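You operate a simulated robot arm through the tools that you are given. There is no shell and no other tool. Be economical: measure what you need, move in short steps, check, and stop when the job is done.

You run a simulated two-armed robot. Do the job below in one go: nothing can be reset, and whatever is moved stays where it is left.

## Task
Warm the cold resin on the plate till the thermometer shows 25 C or more.
Fine: yellow cup on the plate, knob to warm, thermometer back, plate off at the end. Set down upright: yellow mixing cup, thermometer.

Only the result counts: the job must be done as asked and must still hold three seconds after the hand-in. Knocking over, shifting, dropping, spilling or breaking anything else fails it.

## Robot
Two 7-joint arms with fingered hands on one trunk, on a base that drives. Base frame: it is fixed to the floor where the robot stands at the start and does not move with it; the origin is under the middle of the robot, x ahead of it, y to its left, z up; the surface under the hand at the start is at about z = 740. Readings come in mm, rad, newtons and seconds.
The left shoulder is at the start at [70, 145, 1112], the right one opposite. With the tool pointing down near the work surface each hand reaches from about 360 to 780 mm from the robot's upright axis, wherever it stands, measured 20 degrees to its own side. Places, roughly: plate knob [700, 200, 800]; warming plate [500, 200, 800]. Payload 3.5 kg a hand.
The TCP of each hand is the grasp point between the finger pads, 25 mm short of the fingertips. In the tool frame z runs along the fingers and y along their closing line. Largest opening 88 mm; the body of the gripper starts 29 mm behind the TCP. The gripper is a hand of 4 fingers: y runs from the thumb to the fingers, the wrist lies at [-13, -97, -162] in the tool frame.
Orientation is that of the tool frame in the base frame, as a unit quaternion [x, y, z, w]. With the fingers straight down and the wrist toward the robot, the tool's x, y and z point along [0, 1, 0], [1, 0, 0] and [0, 0, -1] of the base frame.

## Interface
- The arms move only by the tool arm_command. It takes "left_targets", "right_targets" or both (then of equal length, played together; a hand with none holds still); each is a list of rows, each a list of 6 numbers: the shift along the tool's x, y, z in units of 25 mm (1.0 is 25 mm), then the turn, a rotation vector about the tool's x, y, z in units of 6 degrees (1.0 is 6 degrees). In form: [[tx, ty, tz, wx, wy, wz], ...]. A call has 1 to 20 rows; each row shifts and turns the commanded pose from where the row before left it, along the tool's axes as they then stand. A call with a number of a shift or a turn outside -1 to 1 is refused whole. A row lasts 0.2 s, in which the tool goes at most 50 mm and 0.15 rad; a call with a longer step from one row to the next is refused whole. A pose out of reach is approached as far as the arm can. The call stops where the force on the tool passes 40 N (or 10 N more than at its start, if that is more) or the arm is blocked; 0.2 s more then pass. In this call time passes only in rows, and 0.2 s behind the last. The reply holds the time, the measured pose of the TCP, the force on the tool along the base axes, the opening and the grip force, in the units named above and with some noise, with the torque about the TCP (base axes, N m) and any sound that the robot's microphone picked up.
- Cameras (640 x 400 px; columns grow to the right, rows downward): "scene" is now at [136.9, 19.7, 1426.4]; the picture's right is [0.22, -0.97, 0.00], its down [-0.60, -0.14, -0.79] and it looks along [0.77, 0.18, -0.61] (base axes); focal length 252 px, centre (320, 200). "left" rides on the left gripper at [-64, -83, -98] in its tool frame; the picture's right is [-0.62, -0.37, 0.69], its down [0.71, -0.63, 0.30] and it looks along [0.32, 0.68, 0.65] (tool axes); focal length 265 px, centre (320, 200). "right" rides on the right gripper at [64, -83, -98] in its tool frame; the picture's right is [-0.62, 0.37, -0.69], its down [-0.71, -0.63, 0.30] and it looks along [-0.32, 0.68, 0.65] (tool axes); focal length 265 px, centre (320, 200). There is no depth. A picture from a camera that has moved, and an enlarged one, comes with that camera's place and axes in the base frame and with its lens.
- camera(camera): a new picture of that camera. It takes no simulated time.
- raise_lower(by): slides the trunk up (or, below 0, down) by that many mm; the arms and the scene camera ride with it, the base frame stays. It gives what a move gives, with no picture.
- base_move(legs): drives the robot by 1 to 6 legs, each [ahead, left, turn to the left] in mm, mm and rad, along the robot's own axes; the way and the turn of a leg run together, so that a leg with both is an arc; at most 1500 mm and 3.142 rad a leg. The arms and the cameras ride along, it lands a little off, and it stops where it bumps. It gives what a move gives.
- move_fingers(index, middle, ring, thumb_bend, thumb_turn, hand): sets how far each is bent, from 0 (flat) to 1 (curled in); at 0.3 the hand is open as for a grip, at 0.7 the pads meet at the TCP. One left out holds its place. A second passes; each finger stops where it meets its share of the squeeze, and holds until it gets a number again. It is the only way to open and close the hand. It gives what a move gives, with no picture; readings hold the bend of each and the force on the fingers (four entries, about 0 where the hand has none), thumb and palm. thumb_turn goes from beside the hand (0) to across from the fingers (1), as for a grip.
- head_to(pan, tilt): turns the head with the scene camera to pan (to the left, within 1.501 rad either way) and tilt (down, from -0.506 to 1.204), counted from straight ahead of the robot. It gives what a move gives.
- close_up(camera, box): a new picture of the part [left, top, right, bottom] of that camera's present view, enlarged. It takes no simulated time.
- close_job(): hands the job in; it is judged then, once.

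Work in short steps. Places have to be worked out from the pictures, the camera data and where the tool is seen: move nearer, look again, correct. Check each grasp and each placing, and mend what went wrong. You have 120 turns and 108 pictures in all, those below and enlarged ones among them. Open the grippers and draw the arms clear of the work before you hand the job in, unless the task says otherwise; then end with one line.

The tools are called as a command line: name --argument value ..., lists and objects as JSON in quotes. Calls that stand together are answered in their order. arm_command: Moves the arms, as the interface text tells. Its arguments: {"type":"object","properties":{"left_targets":{"type":"array","items":{"type":"array","items":{"type":"number"}}},"right_targets":{"type":"array","items":{"type":"array","items":{"type":"number"}}}},"required":[]} The other tools are called the same way: raise_lower (by) slides the trunk up or down; move_fingers (index, middle, ring, thumb_bend, thumb_turn, hand) moves the fingers one by one; base_move (legs) drives the base; head_to (pan, tilt) turns the head that bears the scene camera; camera (camera) takes a picture; close_up (camera, box) takes an enlarged picture of a part of a camera's view; close_job () hands the job in.

At the start:

```text
time: 0.0
left_position: [407.2, 386.3, 1185.9]
left_tool_rot: [0.707, 0.707, 0.0, -0.001]
left_wrist_force: [-0.6, 0.3, -0.8]
left_moment: [-0.02, 0.0, -0.01]
left_finger_gap: 87.6
left_gripper_force: 0.1
left_shape: jaw
left_bend: [0.3, 0.3, 0.3, 0.3, 0.98]
left_finger forces: [0.0, 0.0, 0.1, 0.1, 0.1, 0.0]
right_position: [529.1, -46.7, 1188.1]
right_tool_rot: [0.707, 0.707, 0.0, 0.0]
right_wrist_force: [-0.8, 0.6, 0.0]
right_moment: [-0.04, 0.0, 0.02]
right_finger_gap: 87.7
right_gripper_force: 0.0
right_shape: jaw
right_bend: [0.3, 0.3, 0.3, 0.3, 0.98]
right_finger forces: [0.1, 0.1, 0.0, 0.0, 0.0, 0.1]
trunk travel left (down, up): [-675.0, 165.0]
robot x, y, heading: [-0.8, -1.7, -0.006]
head pan, tilt: [0.225, 0.661]
```

scene: 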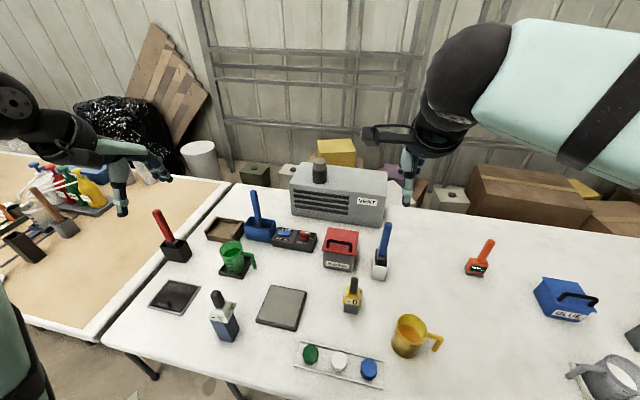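
right: 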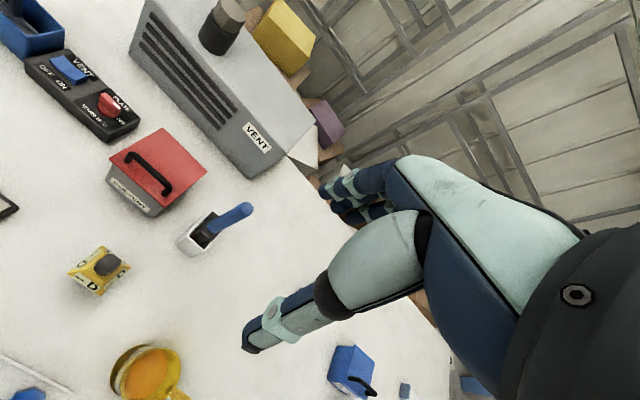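
left: 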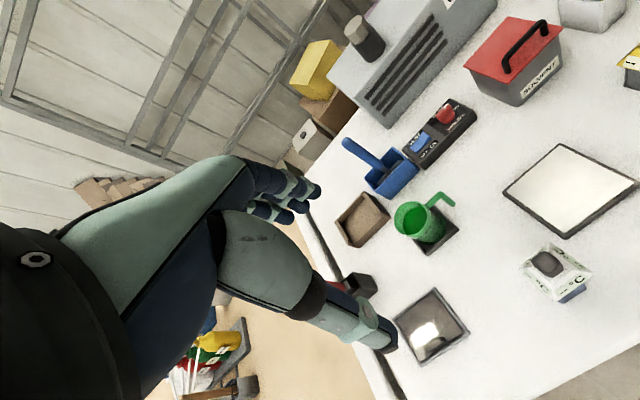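

I'll begin with enlarged views of the table to identify the plate, knob panel, thermometer and cups.

close_up --camera "scene" --box '[140, 170, 340, 295]'

close_up --camera "scene" --box '[190, 265, 450, 400]'

close_up --camera "scene" --box '[310, 190, 510, 315]'

close_up --camera "right" --box '[0, 20, 200, 145]'

```text
3.20 times, centred on (240, 232) of scene
camera zoom: at [136.9, 19.7, 1426.4], right [0.22, -0.97, 0.0], down [-0.6, -0.14, -0.79], along [0.77, 0.18, -0.61], focal length 807 px, centre (576, 96)
```

zoom: 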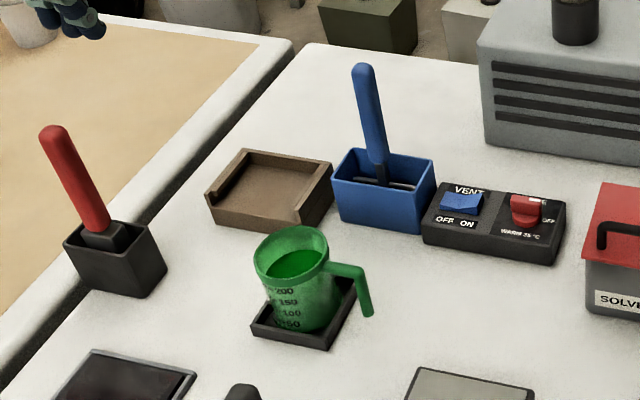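

```text
2.46 times, centred on (320, 332) of scene
camera zoom: at [136.9, 19.7, 1426.4], right [0.22, -0.97, 0.0], down [-0.6, -0.14, -0.79], along [0.77, 0.18, -0.61], focal length 621 px, centre (320, -126)
```

zoom: 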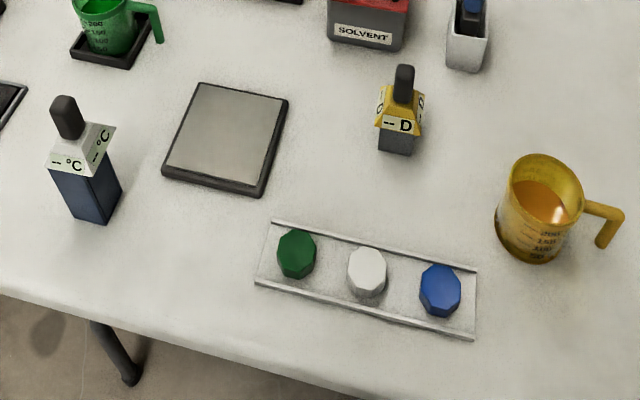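

```text
3.20 times, centred on (410, 252) of scene
camera zoom: at [136.9, 19.7, 1426.4], right [0.22, -0.97, 0.0], down [-0.6, -0.14, -0.79], along [0.77, 0.18, -0.61], focal length 807 px, centre (32, 32)
```

zoom: 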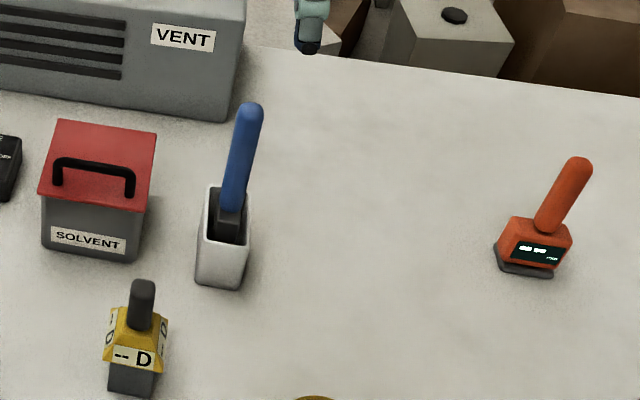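

```text
3.20 times, centred on (100, 82) of right
camera zoom: at [445.6, 19.2, 1286.9], right [0.37, -0.62, 0.69], down [-0.63, -0.71, -0.3], along [0.68, -0.32, -0.65], focal length 849 px, centre (1024, 576)
```

zoom: 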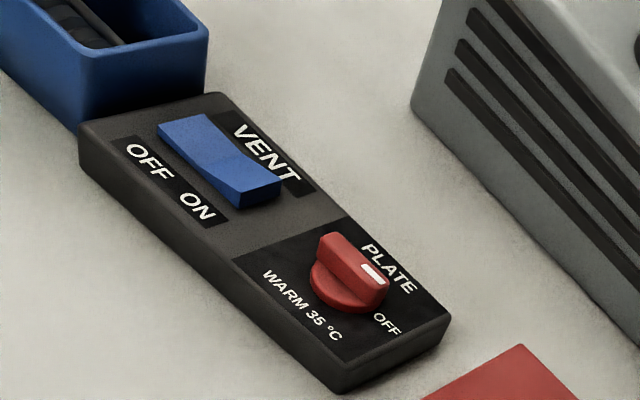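

Identified: grey warming plate, panel with red PLATE knob (pointer at OFF), the °C thermometer at about [376,328], yellow cup at about [430,-124]. Next I zoom on the details from the hand cameras.

close_up --camera "left" --box '[490, 210, 640, 304]'

close_up --camera "right" --box '[60, 230, 240, 400]'

close_up --camera "scene" --box '[370, 300, 460, 370]'

close_up --camera "scene" --box '[190, 280, 260, 350]'

```text
4.26 times, centred on (565, 257) of left
camera zoom: at [323.3, 322.0, 1285.0], right [-0.37, -0.62, -0.69], down [-0.63, 0.71, -0.3], along [0.68, 0.32, -0.65], focal length 1129 px, centre (-723, -43)
```

zoom: 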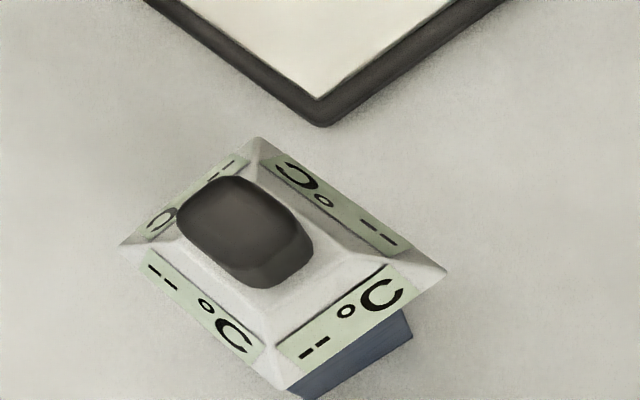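

```text
2.35 times, centred on (150, 315) of right
camera zoom: at [445.6, 19.2, 1286.9], right [0.37, -0.62, 0.69], down [-0.63, -0.71, -0.3], along [0.68, -0.32, -0.65], focal length 624 px, centre (720, -71)
```

zoom: 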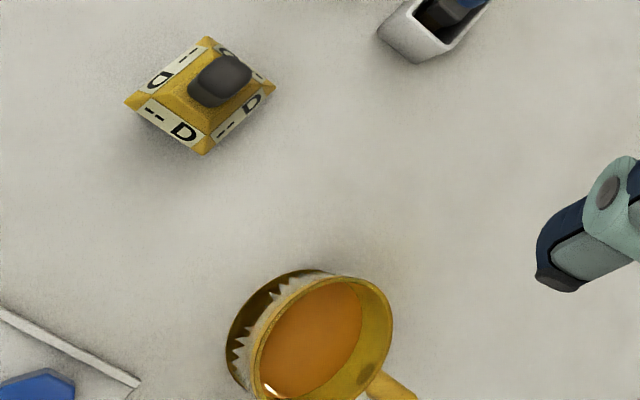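

```text
5.71 times, centred on (415, 335) of scene
camera zoom: at [136.9, 19.7, 1426.4], right [0.22, -0.97, 0.0], down [-0.6, -0.14, -0.79], along [0.77, 0.18, -0.61], focal length 1441 px, centre (-223, -571)
```

zoom: 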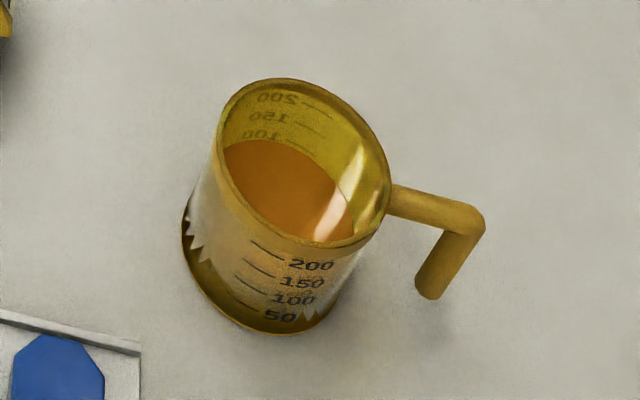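

```text
5.71 times, centred on (225, 315) of scene
camera zoom: at [136.9, 19.7, 1426.4], right [0.22, -0.97, 0.0], down [-0.6, -0.14, -0.79], along [0.77, 0.18, -0.61], focal length 1441 px, centre (863, -457)
```

zoom: 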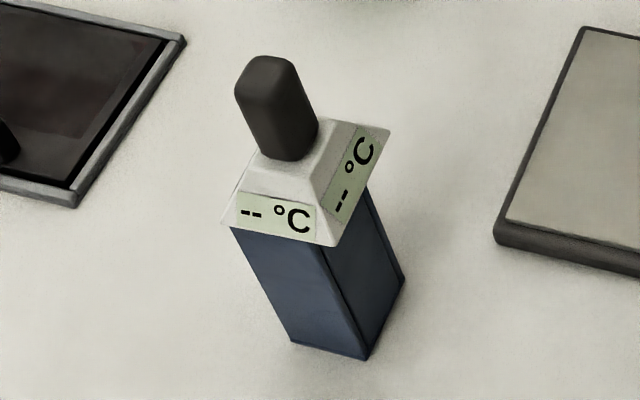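

The thermometer looks like a head with a handle seated in a blue stand (probe hidden). The cup is about 100 mm high, centred near [454,-126], so I bring the right hand above it for a closer look, and test how far the fingers open.

arm_command --right_targets '[[-0.316, -0.3, 0.92, 0, 0, 0], [-0.316, -0.3, 0.92, 0, 0, 0], [-0.316, -0.3, 0.92, 0, 0, 0], [-0.316, -0.3, 0.92, 0, 0, 0], [-0.316, -0.3, 0.92, 0, 0, 0], [-0.316, -0.3, 0.92, 0, 0, 0], [-0.316, -0.3, 0.92, 0, 0, 0], [-0.316, -0.3, 0.92, 0, 0, 0], [-0.316, -0.3, 0.92, 0, 0, 0], [-0.316, -0.3, 0.92, 0, 0, 0]]'

move_fingers --hand "right" --index 0.2 --middle 0.2 --ring 0.2 --thumb_bend 0.2 --thumb_turn 1

camera --camera "right"

camera --camera "scene"

```text
time: 2.2
left_position: [406.5, 386.2, 1185.7]
left_tool_rot: [0.707, 0.707, 0.0, 0.0]
left_wrist_force: [0.7, 0.1, 0.0]
left_moment: [-0.01, 0.01, 0.02]
left_finger_gap: 87.3
left_gripper_force: 0.0
left_shape: jaw
left_bend: [0.3, 0.3, 0.3, 0.3, 0.98]
left_finger forces: [0.0, 0.0, 0.1, 0.0, 0.1, 0.0]
right_position: [454.2, -125.3, 957.9]
right_tool_rot: [0.707, 0.707, 0.0, 0.001]
right_wrist_force: [0.3, 0.1, 0.1]
right_moment: [-0.03, 0.02, 0.01]
right_finger_gap: 87.2
right_gripper_force: 0.1
right_shape: jaw
right_bend: [0.3, 0.3, 0.3, 0.3, 0.98]
right_finger forces: [0.0, 0.1, 0.0, 0.0, 0.1, 0.0]
trunk travel left (down, up): [-675.0, 165.0]
robot x, y, heading: [1.4, -3.9, -0.004]
head pan, tilt: [0.225, 0.661]
```

```text
time: 3.2
left_position: [407.5, 386.1, 1185.4]
left_tool_rot: [0.708, 0.706, 0.0, 0.0]
left_wrist_force: [-0.5, 0.5, -0.1]
left_moment: [-0.02, 0.02, -0.02]
left_finger_gap: 87.7
left_gripper_force: 0.0
left_shape: jaw
left_bend: [0.3, 0.3, 0.3, 0.3, 0.98]
left_finger forces: [0.1, 0.0, 0.0, 0.1, 0.0, 0.0]
right_position: [453.3, -123.6, 957.1]
right_tool_rot: [0.708, 0.707, 0.0, 0.0]
right_wrist_force: [-0.5, -0.4, -0.9]
right_moment: [0.0, -0.02, -0.01]
right_finger_gap: 103.3
right_gripper_force: 0.0
right_shape: fingers
right_bend: [0.2, 0.2, 0.2, 0.2, 0.97]
right_finger forces: [0.1, 0.0, 0.0, 0.1, 0.0, 0.0]
trunk travel left (down, up): [-675.0, 165.0]
robot x, y, heading: [2.0, -0.7, 0.003]
head pan, tilt: [0.225, 0.661]
```

```text
96 pictures are left
camera right: at [370.7, -59.6, 1056.8], right [0.37, -0.62, 0.69], down [-0.63, -0.71, -0.3], along [0.68, -0.32, -0.65], focal length 265 px, centre (320, 200)
```

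right: 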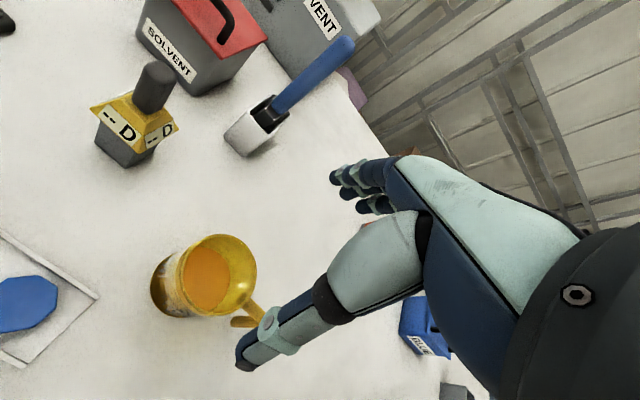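

```text
95 pictures are left
camera scene: at [137.0, 19.6, 1426.4], right [0.22, -0.97, 0.0], down [-0.6, -0.14, -0.79], along [0.77, 0.18, -0.61], focal length 252 px, centre (320, 200)
```

scene: 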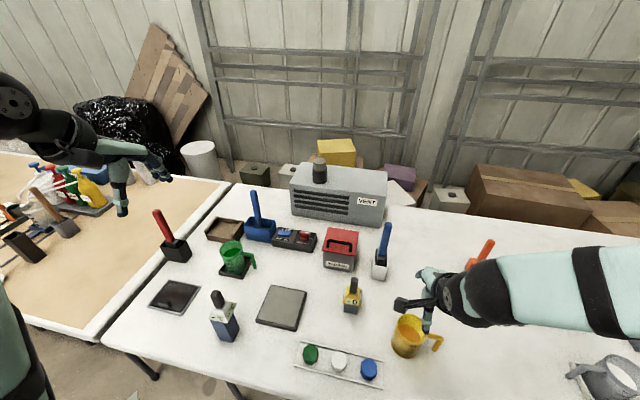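

The fingers open to 103 mm at bend 0.2, which is ample. I zoom on the cup to fix its rim centre and height.

close_up --camera "right" --box '[130, 215, 290, 345]'

close_up --camera "scene" --box '[370, 290, 460, 370]'

```text
3.08 times, centred on (210, 280) of right
camera zoom: at [370.7, -59.6, 1056.8], right [0.37, -0.62, 0.69], down [-0.63, -0.71, -0.3], along [0.68, -0.32, -0.65], focal length 817 px, centre (658, -46)
```

zoom: 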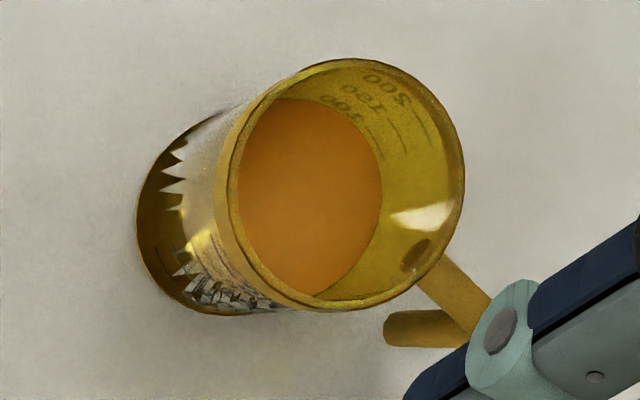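

```text
5.00 times, centred on (415, 330) of scene
camera zoom: at [137.0, 19.6, 1426.4], right [0.22, -0.97, 0.0], down [-0.6, -0.14, -0.79], along [0.77, 0.18, -0.61], focal length 1261 px, centre (-155, -450)
```

zoom: 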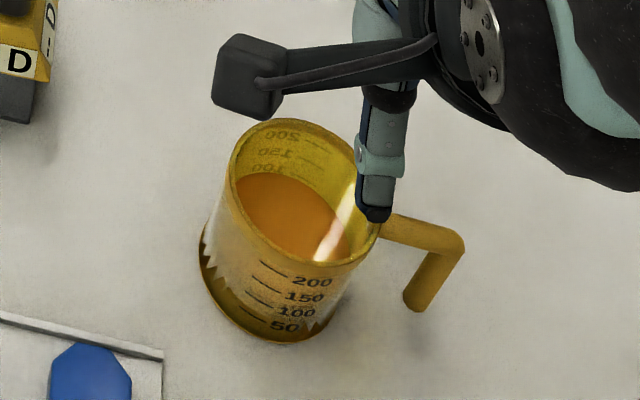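

Cup axis comes out at about [451,-123.5] with the rim near z=833. The hand is almost centred, so I descend to TCP z≈815 with the fingers wide.

arm_command --right_targets '[[0, -0.1, 0.9, 0, 0, 0], [0, 0, 0.9, 0, 0, 0], [0, 0, 0.9, 0, 0, 0], [0, 0, 0.8, 0, 0, 0]]'

camera --camera "right"

close_up --camera "scene" --box '[370, 270, 470, 370]'

```text
time: 4.2
left_position: [408.2, 385.7, 1185.9]
left_tool_rot: [0.707, 0.707, 0.0, 0.0]
left_wrist_force: [0.6, -0.3, 1.0]
left_moment: [-0.01, 0.0, 0.01]
left_finger_gap: 87.6
left_gripper_force: 0.0
left_shape: jaw
left_bend: [0.3, 0.3, 0.3, 0.3, 0.98]
left_finger forces: [0.0, 0.0, 0.0, 0.0, 0.1, 0.1]
right_position: [451.2, -124.6, 869.9]
right_tool_rot: [0.707, 0.707, 0.0, 0.0]
right_wrist_force: [0.3, -0.8, 0.4]
right_moment: [-0.02, 0.03, 0.01]
right_finger_gap: 103.4
right_gripper_force: 0.0
right_shape: fingers
right_bend: [0.2, 0.2, 0.2, 0.2, 0.97]
right_finger forces: [0.0, 0.1, 0.0, 0.0, 0.1, 0.1]
trunk travel left (down, up): [-675.0, 165.0]
robot x, y, heading: [0.9, -2.0, -0.002]
head pan, tilt: [0.225, 0.661]
```

```text
92 pictures are left
camera right: at [368.2, -60.0, 969.3], right [0.37, -0.62, 0.69], down [-0.63, -0.71, -0.3], along [0.68, -0.32, -0.65], focal length 265 px, centre (320, 200)
```

right: 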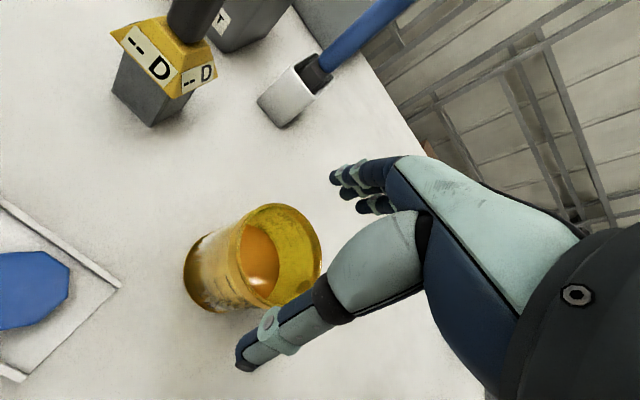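

```text
4.00 times, centred on (420, 320) of scene
camera zoom: at [137.8, 19.9, 1426.3], right [0.22, -0.97, 0.0], down [-0.6, -0.14, -0.79], along [0.77, 0.18, -0.62], focal length 1009 px, centre (-80, -280)
```

zoom: 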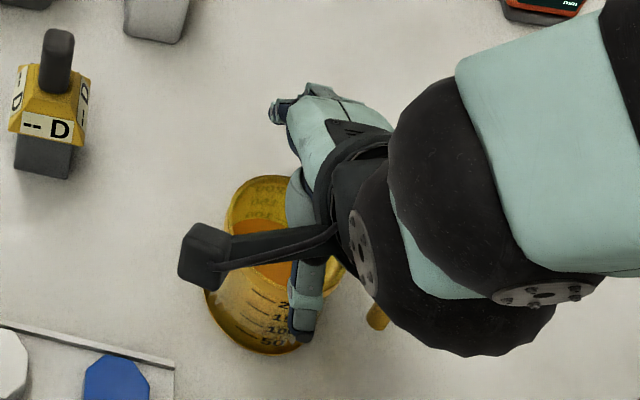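

The new rim ray gives [451,-123], agreeing with the hand at [451,-124.6]. Continue down 55 mm.

arm_command --right_targets '[[0.05, 0, 0.8, 0, 0, 0], [0, 0, 0.8, 0, 0, 0], [0, 0, 0.6, 0, 0, 0]]'

camera --camera "right"

```text
time: 5.0
left_position: [406.3, 385.4, 1186.0]
left_tool_rot: [0.707, 0.707, 0.0, 0.0]
left_wrist_force: [0.4, 0.4, 0.5]
left_moment: [-0.03, 0.0, 0.0]
left_finger_gap: 87.6
left_gripper_force: 0.0
left_shape: jaw
left_bend: [0.3, 0.3, 0.3, 0.3, 0.98]
left_finger forces: [0.0, 0.0, 0.1, 0.0, 0.0, 0.0]
right_position: [451.3, -124.5, 815.3]
right_tool_rot: [0.708, 0.707, 0.001, 0.001]
right_wrist_force: [-0.4, -0.1, -0.3]
right_moment: [-0.02, 0.01, 0.01]
right_finger_gap: 103.6
right_gripper_force: 0.1
right_shape: fingers
right_bend: [0.2, 0.2, 0.2, 0.2, 0.97]
right_finger forces: [0.0, 0.0, 0.0, 0.0, 0.1, 0.1]
trunk travel left (down, up): [-675.0, 165.0]
robot x, y, heading: [-0.6, -0.7, 0.003]
head pan, tilt: [0.225, 0.661]
```

```text
90 pictures are left
camera right: at [368.3, -59.0, 914.6], right [0.37, -0.62, 0.69], down [-0.63, -0.71, -0.3], along [0.68, -0.32, -0.65], focal length 265 px, centre (320, 200)
```

right: 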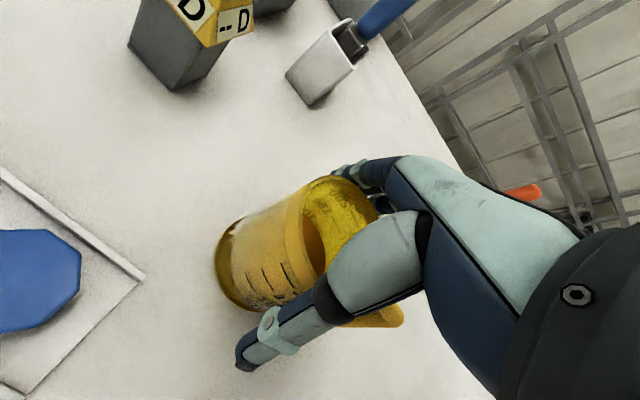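

The thumb is in front and the fingers behind the cup, clear of the handle. Close the hand.

move_fingers --hand "right" --index 0.55 --middle 0.55 --ring 0.55 --thumb_bend 0.55

camera --camera "right"

```text
time: 6.0
left_position: [406.3, 386.2, 1185.4]
left_tool_rot: [0.707, 0.708, 0.0, 0.0]
left_wrist_force: [-0.8, -0.1, 0.0]
left_moment: [0.02, -0.03, 0.0]
left_finger_gap: 87.4
left_gripper_force: 0.0
left_shape: jaw
left_bend: [0.3, 0.3, 0.3, 0.3, 0.98]
left_finger forces: [0.1, 0.0, 0.0, 0.0, 0.1, 0.0]
right_position: [452.4, -123.4, 815.9]
right_tool_rot: [0.707, 0.707, 0.001, 0.001]
right_wrist_force: [2.5, 0.5, 6.8]
right_moment: [-0.06, -0.39, 0.01]
right_finger_gap: 57.5
right_gripper_force: 21.7
right_shape: fingers
right_bend: [0.44, 0.46, 0.49, 0.46, 0.99]
right_finger forces: [10.5, 7.4, 4.5, 0.0, 22.1, 0.1]
trunk travel left (down, up): [-675.0, 165.0]
robot x, y, heading: [-2.7, -2.7, -0.001]
head pan, tilt: [0.225, 0.661]
```

```text
89 pictures are left
camera right: at [368.2, -58.7, 915.2], right [0.37, -0.62, 0.69], down [-0.63, -0.71, -0.31], along [0.69, -0.32, -0.65], focal length 265 px, centre (320, 200)
```

right: 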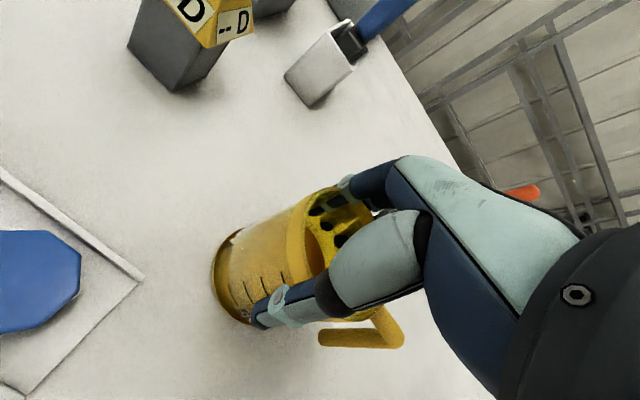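

Grip of 22 N on the cup. Lift 25 mm and check.

arm_command --right_targets '[[0, 0, -0.3, 0, 0, 0], [0, 0, -0.7, 0, 0, 0]]'

camera --camera "right"

camera --camera "scene"

```text
time: 6.6
left_position: [406.0, 385.8, 1186.4]
left_tool_rot: [0.708, 0.706, 0.0, 0.0]
left_wrist_force: [-0.5, 0.4, -0.2]
left_moment: [0.0, -0.01, -0.01]
left_finger_gap: 87.9
left_gripper_force: 0.0
left_shape: jaw
left_bend: [0.3, 0.3, 0.3, 0.3, 0.98]
left_finger forces: [0.0, 0.0, 0.0, 0.1, 0.0, 0.0]
right_position: [449.9, -124.4, 840.4]
right_tool_rot: [0.707, 0.707, -0.001, -0.001]
right_wrist_force: [0.0, -0.8, -1.4]
right_moment: [0.01, -0.03, -0.02]
right_finger_gap: 55.8
right_gripper_force: 20.5
right_shape: fingers
right_bend: [0.45, 0.47, 0.5, 0.47, 0.99]
right_finger forces: [9.7, 6.7, 3.8, 0.0, 21.0, 0.0]
trunk travel left (down, up): [-675.0, 165.0]
robot x, y, heading: [1.1, 0.3, 0.001]
head pan, tilt: [0.225, 0.661]
```

```text
88 pictures are left
camera right: at [367.1, -58.7, 939.7], right [0.37, -0.62, 0.69], down [-0.63, -0.71, -0.3], along [0.68, -0.32, -0.65], focal length 265 px, centre (320, 200)
```

right: 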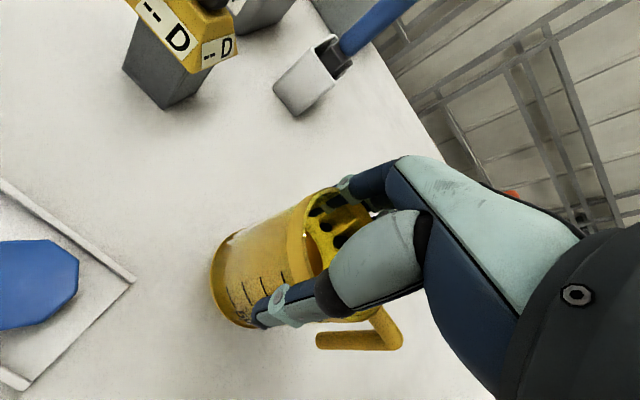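

```text
87 pictures are left
camera scene: at [135.8, 19.9, 1426.4], right [0.22, -0.97, 0.0], down [-0.6, -0.14, -0.79], along [0.77, 0.18, -0.61], focal length 252 px, centre (320, 200)
```

scene: 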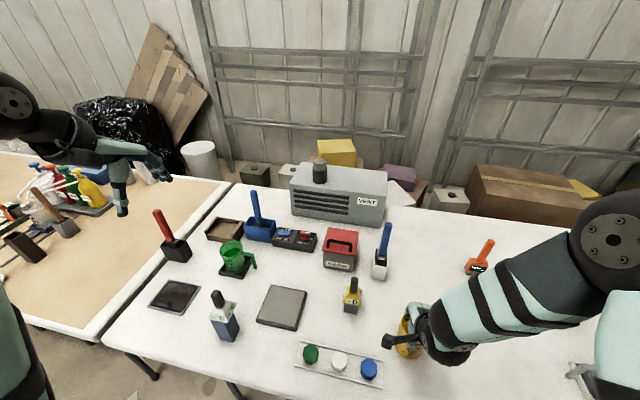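

The cup is held and off the table. Raise to z≈960, then carry across to above the plate centre, which I place at [476,206,~758] from both cameras.

arm_command --right_targets '[[0, 0, -0.8, 0, 0, 0], [0, 0, -0.8, 0, 0, 0], [0, 0, -0.8, 0, 0, 0], [0, 0, -0.8, 0, 0, 0], [0, 0, -0.8, 0, 0, 0], [0, 0, -0.8, 0, 0, 0]]'

arm_command --right_targets '[[0.4, 0.02, 0, 0, 0, 0], [0.7, 0.05, 0, 0, 0, 0], [0.7, 0.05, 0, 0, 0, 0], [0.7, 0.05, 0, 0, 0, 0], [0.7, 0.05, 0, 0, 0, 0], [0.7, 0.05, 0, 0, 0, 0], [0.7, 0.05, 0, 0, 0, 0], [0.7, 0.05, 0, 0, 0, 0], [0.7, 0.05, 0, 0, 0, 0], [0.7, 0.05, 0, 0, 0, 0], [0.7, 0.05, 0, 0, 0, 0], [0.7, 0.05, 0, 0, 0, 0], [0.7, 0.05, 0, 0, 0, 0], [0.7, 0.05, 0, 0, 0, 0], [0.7, 0.05, 0, 0, 0, 0], [0.7, 0.05, 0, 0, 0, 0], [0.7, 0.05, 0, 0, 0, 0], [0.7, 0.05, 0, 0, 0, 0], [0.7, 0.05, 0, 0, 0, 0], [0.2, 0.05, 0, 0, 0, 0]]'

camera --camera "right"

camera --camera "scene"

```text
time: 8.0
left_position: [407.2, 387.0, 1186.1]
left_tool_rot: [0.707, 0.707, 0.0, 0.0]
left_wrist_force: [0.1, -0.3, 0.1]
left_moment: [-0.02, -0.01, -0.01]
left_finger_gap: 87.6
left_gripper_force: 0.0
left_shape: jaw
left_bend: [0.3, 0.3, 0.3, 0.3, 0.98]
left_finger forces: [0.0, 0.0, 0.0, 0.1, 0.0, 0.0]
right_position: [449.9, -123.3, 961.0]
right_tool_rot: [0.707, 0.707, 0.0, 0.001]
right_wrist_force: [-0.7, -0.9, -0.3]
right_moment: [0.01, -0.01, -0.01]
right_finger_gap: 56.0
right_gripper_force: 19.8
right_shape: fingers
right_bend: [0.45, 0.47, 0.5, 0.47, 0.99]
right_finger forces: [9.8, 6.6, 3.7, 0.0, 20.5, 0.1]
trunk travel left (down, up): [-675.0, 165.0]
robot x, y, heading: [2.8, -1.5, 0.001]
head pan, tilt: [0.225, 0.661]
```

```text
time: 12.2
left_position: [407.7, 386.3, 1185.5]
left_tool_rot: [0.707, 0.707, 0.0, 0.0]
left_wrist_force: [-0.2, -0.5, -0.2]
left_moment: [0.0, 0.0, 0.02]
left_finger_gap: 87.9
left_gripper_force: 0.1
left_shape: jaw
left_bend: [0.3, 0.3, 0.3, 0.3, 0.98]
left_finger forces: [0.0, 0.0, 0.0, 0.1, 0.0, 0.0]
right_position: [471.8, 164.1, 959.6]
right_tool_rot: [0.706, 0.708, 0.001, -0.001]
right_wrist_force: [-0.3, 0.4, -0.3]
right_moment: [0.04, -0.04, 0.01]
right_finger_gap: 55.4
right_gripper_force: 19.8
right_shape: fingers
right_bend: [0.45, 0.47, 0.5, 0.47, 0.99]
right_finger forces: [9.5, 6.7, 3.6, 0.0, 19.6, 0.0]
right hand out of reach, approached as far as the arm can: row 18, 19, 20
trunk travel left (down, up): [-675.0, 165.0]
robot x, y, heading: [-0.7, -2.3, 0.002]
head pan, tilt: [0.225, 0.661]
```

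```text
86 pictures are left
camera right: at [388.7, 229.7, 1058.9], right [0.37, -0.62, 0.69], down [-0.63, -0.72, -0.31], along [0.68, -0.32, -0.65], focal length 265 px, centre (320, 200)
```

right: 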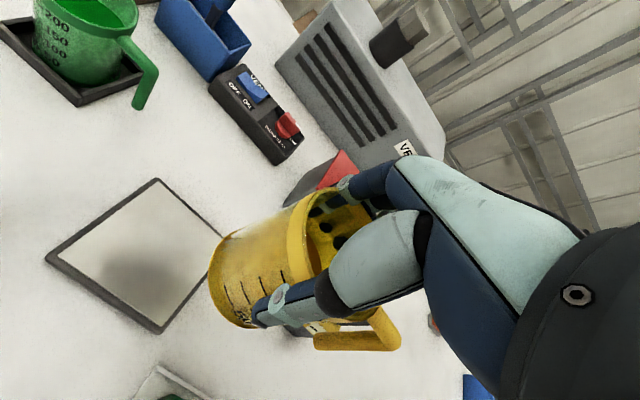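

```text
85 pictures are left
camera scene: at [137.5, 19.9, 1426.3], right [0.22, -0.97, 0.0], down [-0.6, -0.14, -0.79], along [0.77, 0.18, -0.61], focal length 252 px, centre (320, 200)
```

scene: 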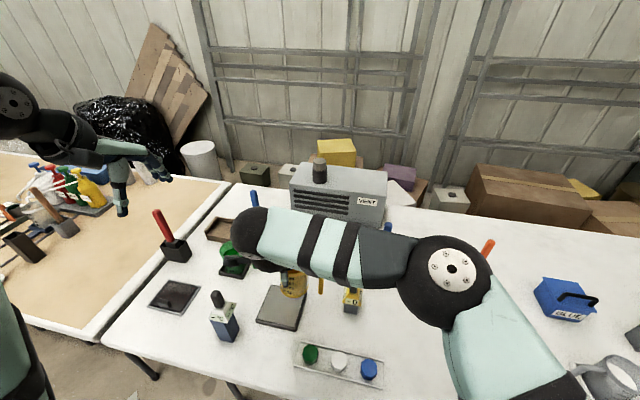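

The right arm ran out of reach at y≈164. I pull it back a little to the right and drive the base 100 mm to the left so the plate falls comfortably within reach.

arm_command --right_targets '[[-0.6, 0, 0, 0, 0, 0], [-0.7, 0, 0, 0, 0, 0], [-0.7, 0, 0, 0, 0, 0]]'

base_move --legs '[[0, 100, 0]]'

camera --camera "scene"

camera --camera "right"

```text
time: 13.0
left_position: [406.9, 385.8, 1186.4]
left_tool_rot: [0.707, 0.707, -0.001, 0.0]
left_wrist_force: [-0.3, -0.6, -0.3]
left_moment: [-0.03, 0.01, 0.02]
left_finger_gap: 87.7
left_gripper_force: 0.1
left_shape: jaw
left_bend: [0.3, 0.3, 0.3, 0.3, 0.98]
left_finger forces: [0.1, 0.0, 0.0, 0.0, 0.1, 0.0]
right_position: [471.7, 113.4, 960.3]
right_tool_rot: [0.707, 0.707, -0.001, 0.0]
right_wrist_force: [-0.4, -0.8, -0.2]
right_moment: [0.0, 0.0, 0.0]
right_finger_gap: 55.6
right_gripper_force: 18.8
right_shape: fingers
right_bend: [0.45, 0.47, 0.5, 0.47, 0.99]
right_finger forces: [9.5, 6.4, 3.5, 0.0, 19.5, 0.0]
trunk travel left (down, up): [-675.0, 165.0]
robot x, y, heading: [1.4, 0.5, 0.002]
head pan, tilt: [0.225, 0.661]
```

```text
time: 14.2
left_position: [407.0, 484.1, 1186.1]
left_tool_rot: [0.708, 0.706, 0.001, -0.001]
left_wrist_force: [-1.0, 0.0, 0.2]
left_moment: [-0.03, 0.01, 0.02]
left_finger_gap: 87.4
left_gripper_force: 0.1
left_shape: jaw
left_bend: [0.3, 0.3, 0.3, 0.3, 0.98]
left_finger forces: [0.1, 0.0, 0.1, 0.0, 0.1, 0.1]
right_position: [471.2, 212.7, 960.3]
right_tool_rot: [0.708, 0.707, 0.001, 0.0]
right_wrist_force: [0.5, -0.1, -0.7]
right_moment: [0.03, 0.01, 0.02]
right_finger_gap: 55.3
right_gripper_force: 19.7
right_shape: fingers
right_bend: [0.45, 0.47, 0.5, 0.47, 0.99]
right_finger forces: [9.5, 6.4, 3.5, 0.1, 19.3, 0.1]
trunk travel left (down, up): [-675.0, 165.0]
robot x, y, heading: [-1.3, 99.3, 0.0]
head pan, tilt: [0.225, 0.661]
```

```text
84 pictures are left
camera scene: at [136.9, 117.5, 1426.4], right [0.22, -0.98, 0.0], down [-0.6, -0.14, -0.79], along [0.77, 0.18, -0.61], focal length 252 px, centre (320, 200)
```

scene: 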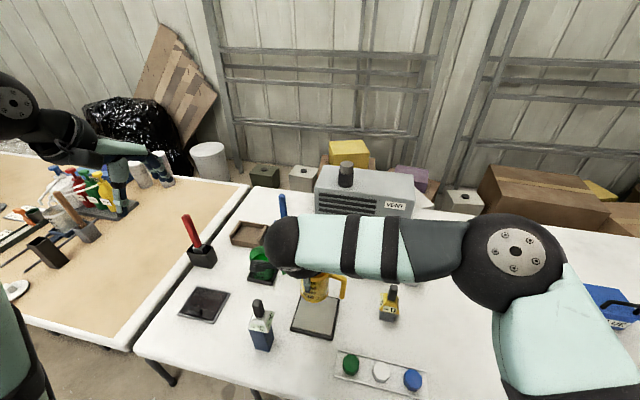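

```text
83 pictures are left
camera right: at [388.2, 277.7, 1059.7], right [0.37, -0.62, 0.69], down [-0.63, -0.71, -0.3], along [0.68, -0.32, -0.65], focal length 265 px, centre (320, 200)
```

right: 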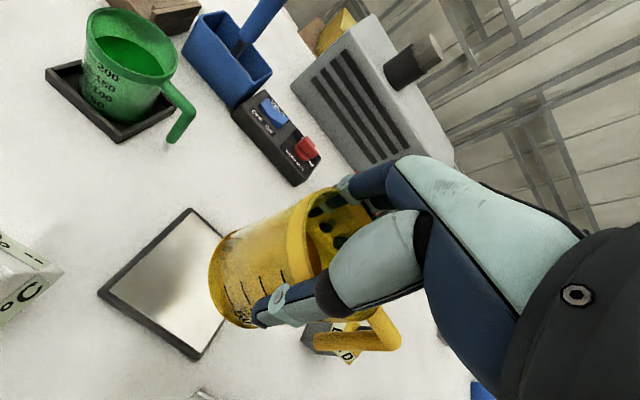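

The cup now hangs above the plate centre (~[475,211]). Lower to about 10 mm above the plate.

arm_command --right_targets '[[0, 0.15, 0.8, 0, 0, 0], [0, 0, 0.8, 0, 0, 0], [0, 0, 0.8, 0, 0, 0], [0, 0, 0.8, 0, 0, 0], [0, 0, 0.8, 0, 0, 0], [0, 0, 0.6, 0, 0, 0]]'

camera --camera "right"

close_up --camera "scene" --box '[270, 250, 370, 350]'

```text
time: 15.6
left_position: [408.0, 483.3, 1184.8]
left_tool_rot: [0.708, 0.706, 0.0, 0.0]
left_wrist_force: [0.0, 0.0, -0.2]
left_moment: [0.01, -0.04, 0.02]
left_finger_gap: 87.9
left_gripper_force: 0.1
left_shape: jaw
left_bend: [0.3, 0.3, 0.3, 0.3, 0.98]
left_finger forces: [0.1, 0.0, 0.0, 0.0, 0.0, 0.0]
right_position: [475.1, 212.8, 845.7]
right_tool_rot: [0.708, 0.706, 0.0, -0.001]
right_wrist_force: [0.0, 0.1, -0.6]
right_moment: [0.0, 0.0, -0.01]
right_finger_gap: 55.6
right_gripper_force: 18.8
right_shape: fingers
right_bend: [0.45, 0.47, 0.5, 0.48, 0.99]
right_finger forces: [9.5, 6.4, 3.4, 0.0, 19.2, 0.0]
trunk travel left (down, up): [-675.0, 165.0]
robot x, y, heading: [1.2, 99.8, 0.0]
head pan, tilt: [0.225, 0.661]
```

```text
82 pictures are left
camera right: at [391.7, 278.3, 944.2], right [0.37, -0.62, 0.69], down [-0.63, -0.71, -0.3], along [0.68, -0.33, -0.65], focal length 265 px, centre (320, 200)
```

right: 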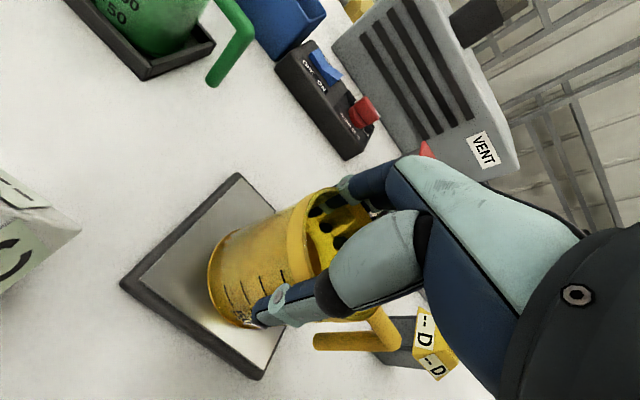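

```text
4.00 times, centred on (320, 300) of scene
camera zoom: at [137.1, 119.0, 1426.4], right [0.22, -0.97, 0.0], down [-0.6, -0.14, -0.79], along [0.77, 0.17, -0.61], focal length 1009 px, centre (320, -200)
```

zoom: 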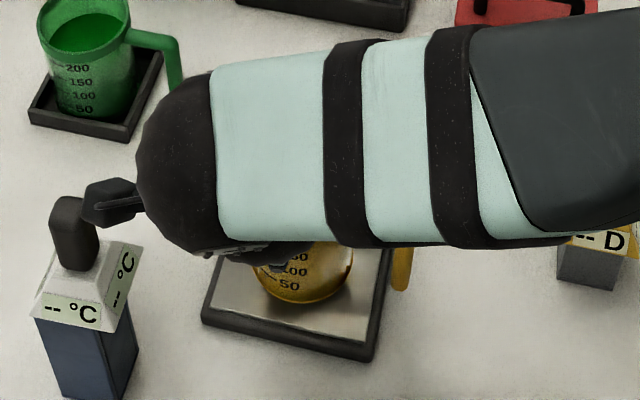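

The right gripper's camera body passes close to the thermometer handle (~z 925). To be safe I turn the hand 20° so the camera swings away, keeping the cup centred, before lowering further.

arm_command --right_targets '[[-0.15, 0, 0, 0, 0, -0.83], [0, 0, 0, 0, 0, -0.83], [0, 0, 0, 0, 0, -0.83], [0, 0, 0, 0, 0, -0.83]]'

close_up --camera "scene" --box '[230, 250, 370, 370]'

camera --camera "right"

```text
time: 16.6
left_position: [407.1, 484.4, 1186.0]
left_tool_rot: [0.708, 0.707, 0.0, 0.0]
left_wrist_force: [0.0, -0.5, -0.4]
left_moment: [0.0, -0.03, 0.01]
left_finger_gap: 87.3
left_gripper_force: 0.1
left_shape: jaw
left_bend: [0.3, 0.3, 0.3, 0.3, 0.98]
left_finger forces: [0.1, 0.0, 0.0, 0.0, 0.0, 0.1]
right_position: [475.6, 209.0, 844.9]
right_tool_rot: [0.574, 0.819, 0.0, 0.0]
right_wrist_force: [0.2, -0.3, 0.0]
right_moment: [-0.01, 0.0, -0.03]
right_finger_gap: 55.2
right_gripper_force: 18.7
right_shape: fingers
right_bend: [0.45, 0.47, 0.5, 0.48, 0.99]
right_finger forces: [9.4, 6.3, 3.4, 0.0, 19.0, 0.0]
trunk travel left (down, up): [-675.0, 165.0]
robot x, y, heading: [-1.3, 102.8, -0.006]
head pan, tilt: [0.225, 0.661]
```

```text
3.33 times, centred on (300, 310) of scene
camera zoom: at [137.1, 118.3, 1426.4], right [0.22, -0.98, 0.0], down [-0.6, -0.14, -0.79], along [0.77, 0.18, -0.61], focal length 841 px, centre (387, -167)
```

zoom: 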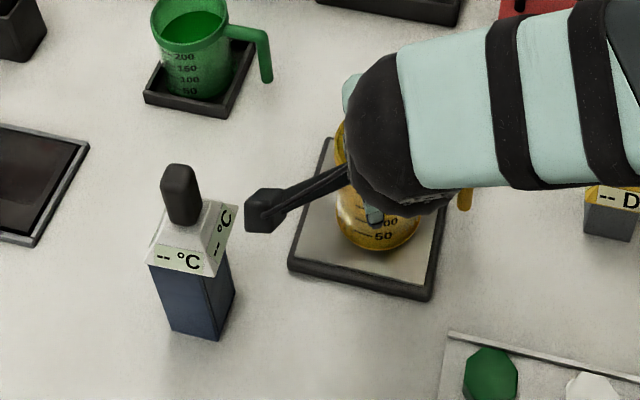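

```text
79 pictures are left
camera right: at [375.1, 241.8, 944.3], right [0.56, -0.46, 0.69], down [-0.35, -0.89, -0.3], along [0.75, -0.07, -0.65], focal length 265 px, centre (320, 200)
```

right: 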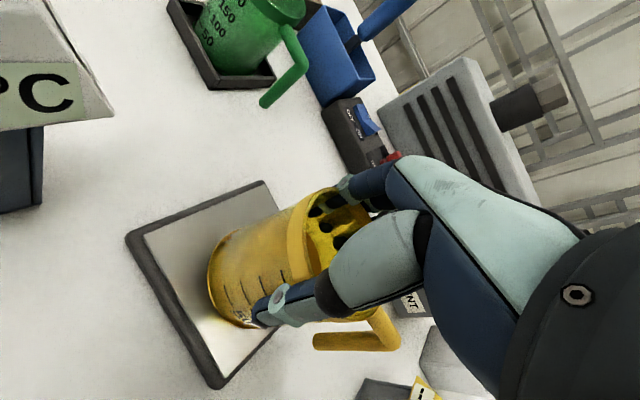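

Clear now. Lower in small steps watching the force for contact.

arm_command --right_targets '[[0, 0, 0.25, 0, 0, 0], [0, 0, 0.1, 0, 0, 0]]'

arm_command --right_targets '[[0, 0, 0.08, 0, 0, 0], [0, 0, 0.04, 0, 0, 0]]'

camera --camera "right"

```text
time: 17.1
left_position: [407.5, 485.4, 1185.2]
left_tool_rot: [0.708, 0.706, 0.0, 0.001]
left_wrist_force: [0.2, 0.6, 0.1]
left_moment: [0.03, -0.01, -0.03]
left_finger_gap: 87.6
left_gripper_force: 0.1
left_shape: jaw
left_bend: [0.3, 0.3, 0.3, 0.3, 0.98]
left_finger forces: [0.1, 0.1, 0.0, 0.0, 0.1, 0.0]
right_position: [474.3, 209.4, 835.3]
right_tool_rot: [0.575, 0.818, 0.0, 0.001]
right_wrist_force: [0.8, 0.4, -0.4]
right_moment: [0.0, 0.01, -0.04]
right_finger_gap: 55.5
right_gripper_force: 19.1
right_shape: fingers
right_bend: [0.45, 0.47, 0.5, 0.48, 0.99]
right_finger forces: [9.5, 6.4, 3.3, 0.1, 18.9, 0.0]
trunk travel left (down, up): [-675.0, 165.0]
robot x, y, heading: [1.8, 94.9, 0.0]
head pan, tilt: [0.225, 0.661]
```

```text
time: 17.8
left_position: [405.4, 484.5, 1186.1]
left_tool_rot: [0.707, 0.707, 0.0, 0.0]
left_wrist_force: [0.5, -0.1, -0.2]
left_moment: [-0.02, -0.01, 0.01]
left_finger_gap: 87.6
left_gripper_force: 0.1
left_shape: jaw
left_bend: [0.3, 0.3, 0.3, 0.3, 0.98]
left_finger forces: [0.0, 0.0, 0.0, 0.0, 0.0, 0.0]
right_position: [473.6, 209.6, 835.4]
right_tool_rot: [0.575, 0.818, 0.002, 0.0]
right_wrist_force: [-0.9, 0.0, 9.6]
right_moment: [-0.01, -0.19, 0.0]
right_finger_gap: 55.4
right_gripper_force: 20.2
right_shape: fingers
right_bend: [0.45, 0.47, 0.5, 0.48, 0.99]
right_finger forces: [10.5, 6.6, 3.6, 0.0, 20.8, 0.0]
trunk travel left (down, up): [-675.0, 165.0]
robot x, y, heading: [0.5, 100.3, -0.0]
head pan, tilt: [0.225, 0.661]
```

```text
78 pictures are left
camera right: at [374.1, 242.9, 934.3], right [0.55, -0.46, 0.69], down [-0.35, -0.89, -0.31], along [0.76, -0.07, -0.65], focal length 265 px, centre (320, 200)
```

right: 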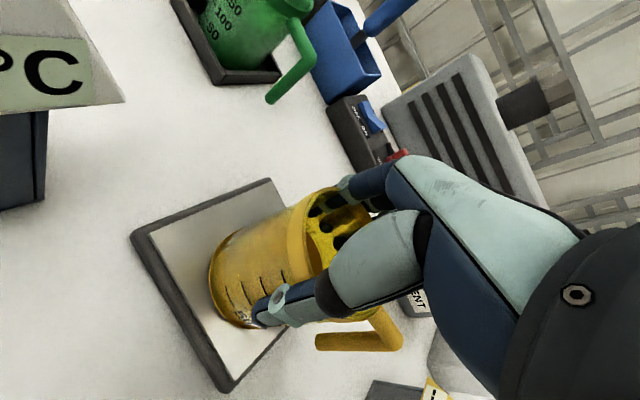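

Contact felt (≈10 N up), the cup stands on the plate. Ease off 1 mm and open the hand.

arm_command --right_targets '[[0, 0, -0.06, 0, 0, 0]]'

move_fingers --hand "right" --index 0.2 --middle 0.2 --ring 0.2 --thumb_bend 0.2

camera --camera "right"

```text
time: 18.1
left_position: [406.0, 484.5, 1186.9]
left_tool_rot: [0.708, 0.707, -0.001, 0.0]
left_wrist_force: [0.6, 0.8, -1.0]
left_moment: [-0.01, 0.0, -0.02]
left_finger_gap: 87.6
left_gripper_force: 0.0
left_shape: jaw
left_bend: [0.3, 0.3, 0.3, 0.3, 0.98]
left_finger forces: [0.0, 0.1, 0.0, 0.1, 0.0, 0.0]
right_position: [475.0, 209.5, 835.4]
right_tool_rot: [0.575, 0.818, 0.0, 0.001]
right_wrist_force: [-0.6, 0.4, 7.0]
right_moment: [0.01, -0.22, 0.04]
right_finger_gap: 55.2
right_gripper_force: 20.8
right_shape: fingers
right_bend: [0.45, 0.47, 0.5, 0.48, 0.99]
right_finger forces: [10.4, 6.8, 3.6, 0.0, 20.1, 0.0]
trunk travel left (down, up): [-675.0, 165.0]
robot x, y, heading: [0.2, 103.3, 0.002]
head pan, tilt: [0.225, 0.661]
```

```text
time: 19.1
left_position: [407.5, 485.1, 1186.0]
left_tool_rot: [0.708, 0.706, 0.0, 0.001]
left_wrist_force: [0.4, 0.7, -0.2]
left_moment: [-0.01, -0.02, 0.01]
left_finger_gap: 87.6
left_gripper_force: 0.1
left_shape: jaw
left_bend: [0.3, 0.3, 0.3, 0.3, 0.98]
left_finger forces: [0.0, 0.0, 0.0, 0.0, 0.1, 0.1]
right_position: [475.4, 209.1, 835.2]
right_tool_rot: [0.574, 0.819, 0.0, 0.001]
right_wrist_force: [0.4, -0.3, -0.7]
right_moment: [-0.01, 0.01, -0.01]
right_finger_gap: 103.4
right_gripper_force: 0.1
right_shape: fingers
right_bend: [0.2, 0.2, 0.2, 0.2, 0.97]
right_finger forces: [0.0, 0.0, 0.1, 0.0, 0.1, 0.0]
trunk travel left (down, up): [-675.0, 165.0]
robot x, y, heading: [2.3, 99.9, 0.002]
head pan, tilt: [0.225, 0.661]
```

```text
77 pictures are left
camera right: at [374.8, 242.6, 934.2], right [0.56, -0.46, 0.69], down [-0.35, -0.89, -0.3], along [0.75, -0.07, -0.65], focal length 265 px, centre (320, 200)
```

right: 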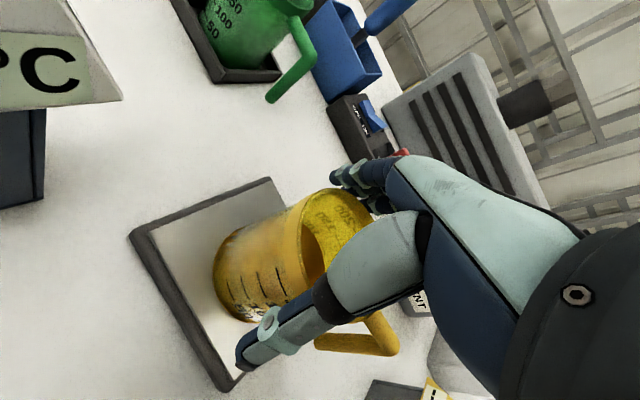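

The cup stands free on the plate. Withdraw the right hand straight up, then away to the right.

arm_command --right_targets '[[0, 0, -0.4, 0, 0, 0], [0, 0, -0.8, 0, 0, 0], [0, 0, -0.8, 0, 0, 0], [0, 0, -0.9, 0, 0, 0], [0, 0, -0.9, 0, 0, 0], [0, 0, -0.9, 0, 0, 0], [0, 0, -0.9, 0, 0, 0], [0, 0, -0.9, 0, 0, 0], [-0.9, 0, 0, 0, 0, 0], [-0.9, 0, 0, 0, 0, 0.9], [-0.9, 0, 0, 0, 0, 0.9], [-0.9, 0, 0, 0, 0, 0.9], [-0.9, 0, 0, 0, 0, 0.6], [-0.9, 0, 0, 0, 0, 0], [-0.9, 0, 0, 0, 0, 0], [-0.9, 0, 0, 0, 0, 0], [-0.9, 0, 0, 0, 0, 0], [-0.9, 0, 0, 0, 0, 0], [-0.9, 0, 0, 0, 0, 0], [-0.9, 0, 0, 0, 0, 0]]'

camera --camera "scene"

close_up --camera "scene" --box '[270, 200, 370, 270]'

close_up --camera "scene" --box '[230, 260, 370, 360]'

```text
time: 23.4
left_position: [407.4, 482.8, 1186.6]
left_tool_rot: [0.708, 0.706, 0.0, -0.001]
left_wrist_force: [-1.4, -0.2, -0.4]
left_moment: [0.0, 0.02, -0.01]
left_finger_gap: 87.6
left_gripper_force: 0.0
left_shape: jaw
left_bend: [0.3, 0.3, 0.3, 0.3, 0.98]
left_finger forces: [0.0, 0.1, 0.0, 0.0, 0.0, 0.0]
right_position: [500.4, -57.3, 998.0]
right_tool_rot: [0.706, 0.708, -0.001, -0.001]
right_wrist_force: [1.1, -0.6, 0.2]
right_moment: [0.02, 0.0, -0.01]
right_finger_gap: 103.6
right_gripper_force: 0.0
right_shape: fingers
right_bend: [0.2, 0.2, 0.2, 0.2, 0.97]
right_finger forces: [0.0, 0.0, 0.0, 0.0, 0.0, 0.0]
trunk travel left (down, up): [-675.0, 165.0]
robot x, y, heading: [-2.0, 99.2, -0.004]
head pan, tilt: [0.225, 0.661]
```

```text
76 pictures are left
camera scene: at [136.8, 117.5, 1426.4], right [0.22, -0.98, 0.0], down [-0.6, -0.14, -0.79], along [0.77, 0.18, -0.61], focal length 252 px, centre (320, 200)
```

scene: 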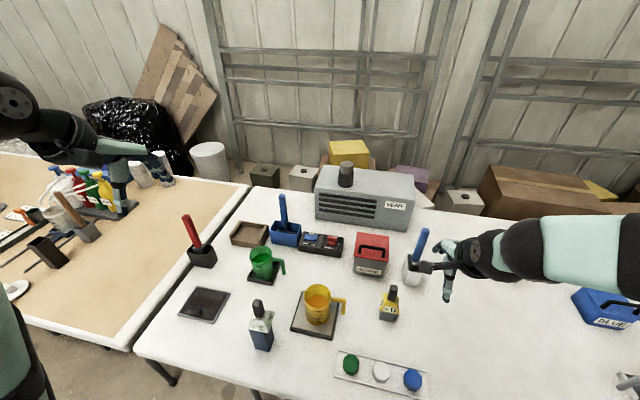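

```text
5.71 times, centred on (320, 235) of scene
camera zoom: at [136.8, 117.5, 1426.4], right [0.22, -0.98, 0.0], down [-0.6, -0.14, -0.79], along [0.77, 0.18, -0.61], focal length 1441 px, centre (320, 0)
```

zoom: 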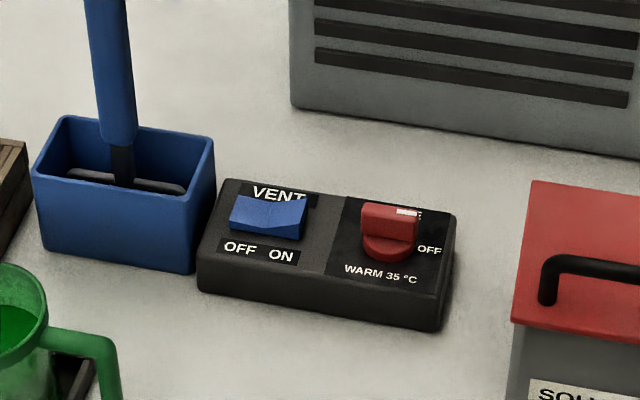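

```text
4.00 times, centred on (300, 310) of scene
camera zoom: at [136.8, 117.5, 1426.4], right [0.22, -0.98, 0.0], down [-0.6, -0.14, -0.79], along [0.77, 0.18, -0.61], focal length 1009 px, centre (400, -240)
```

zoom: 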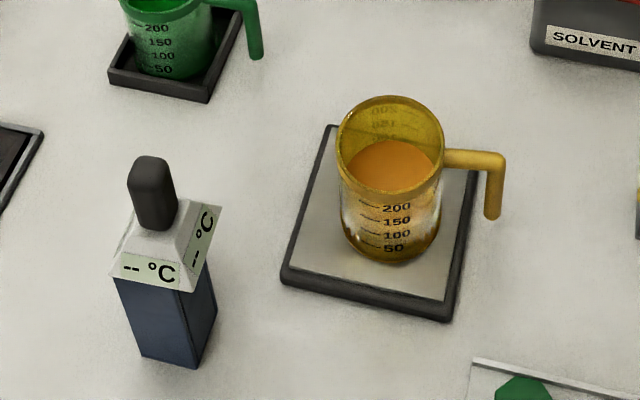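

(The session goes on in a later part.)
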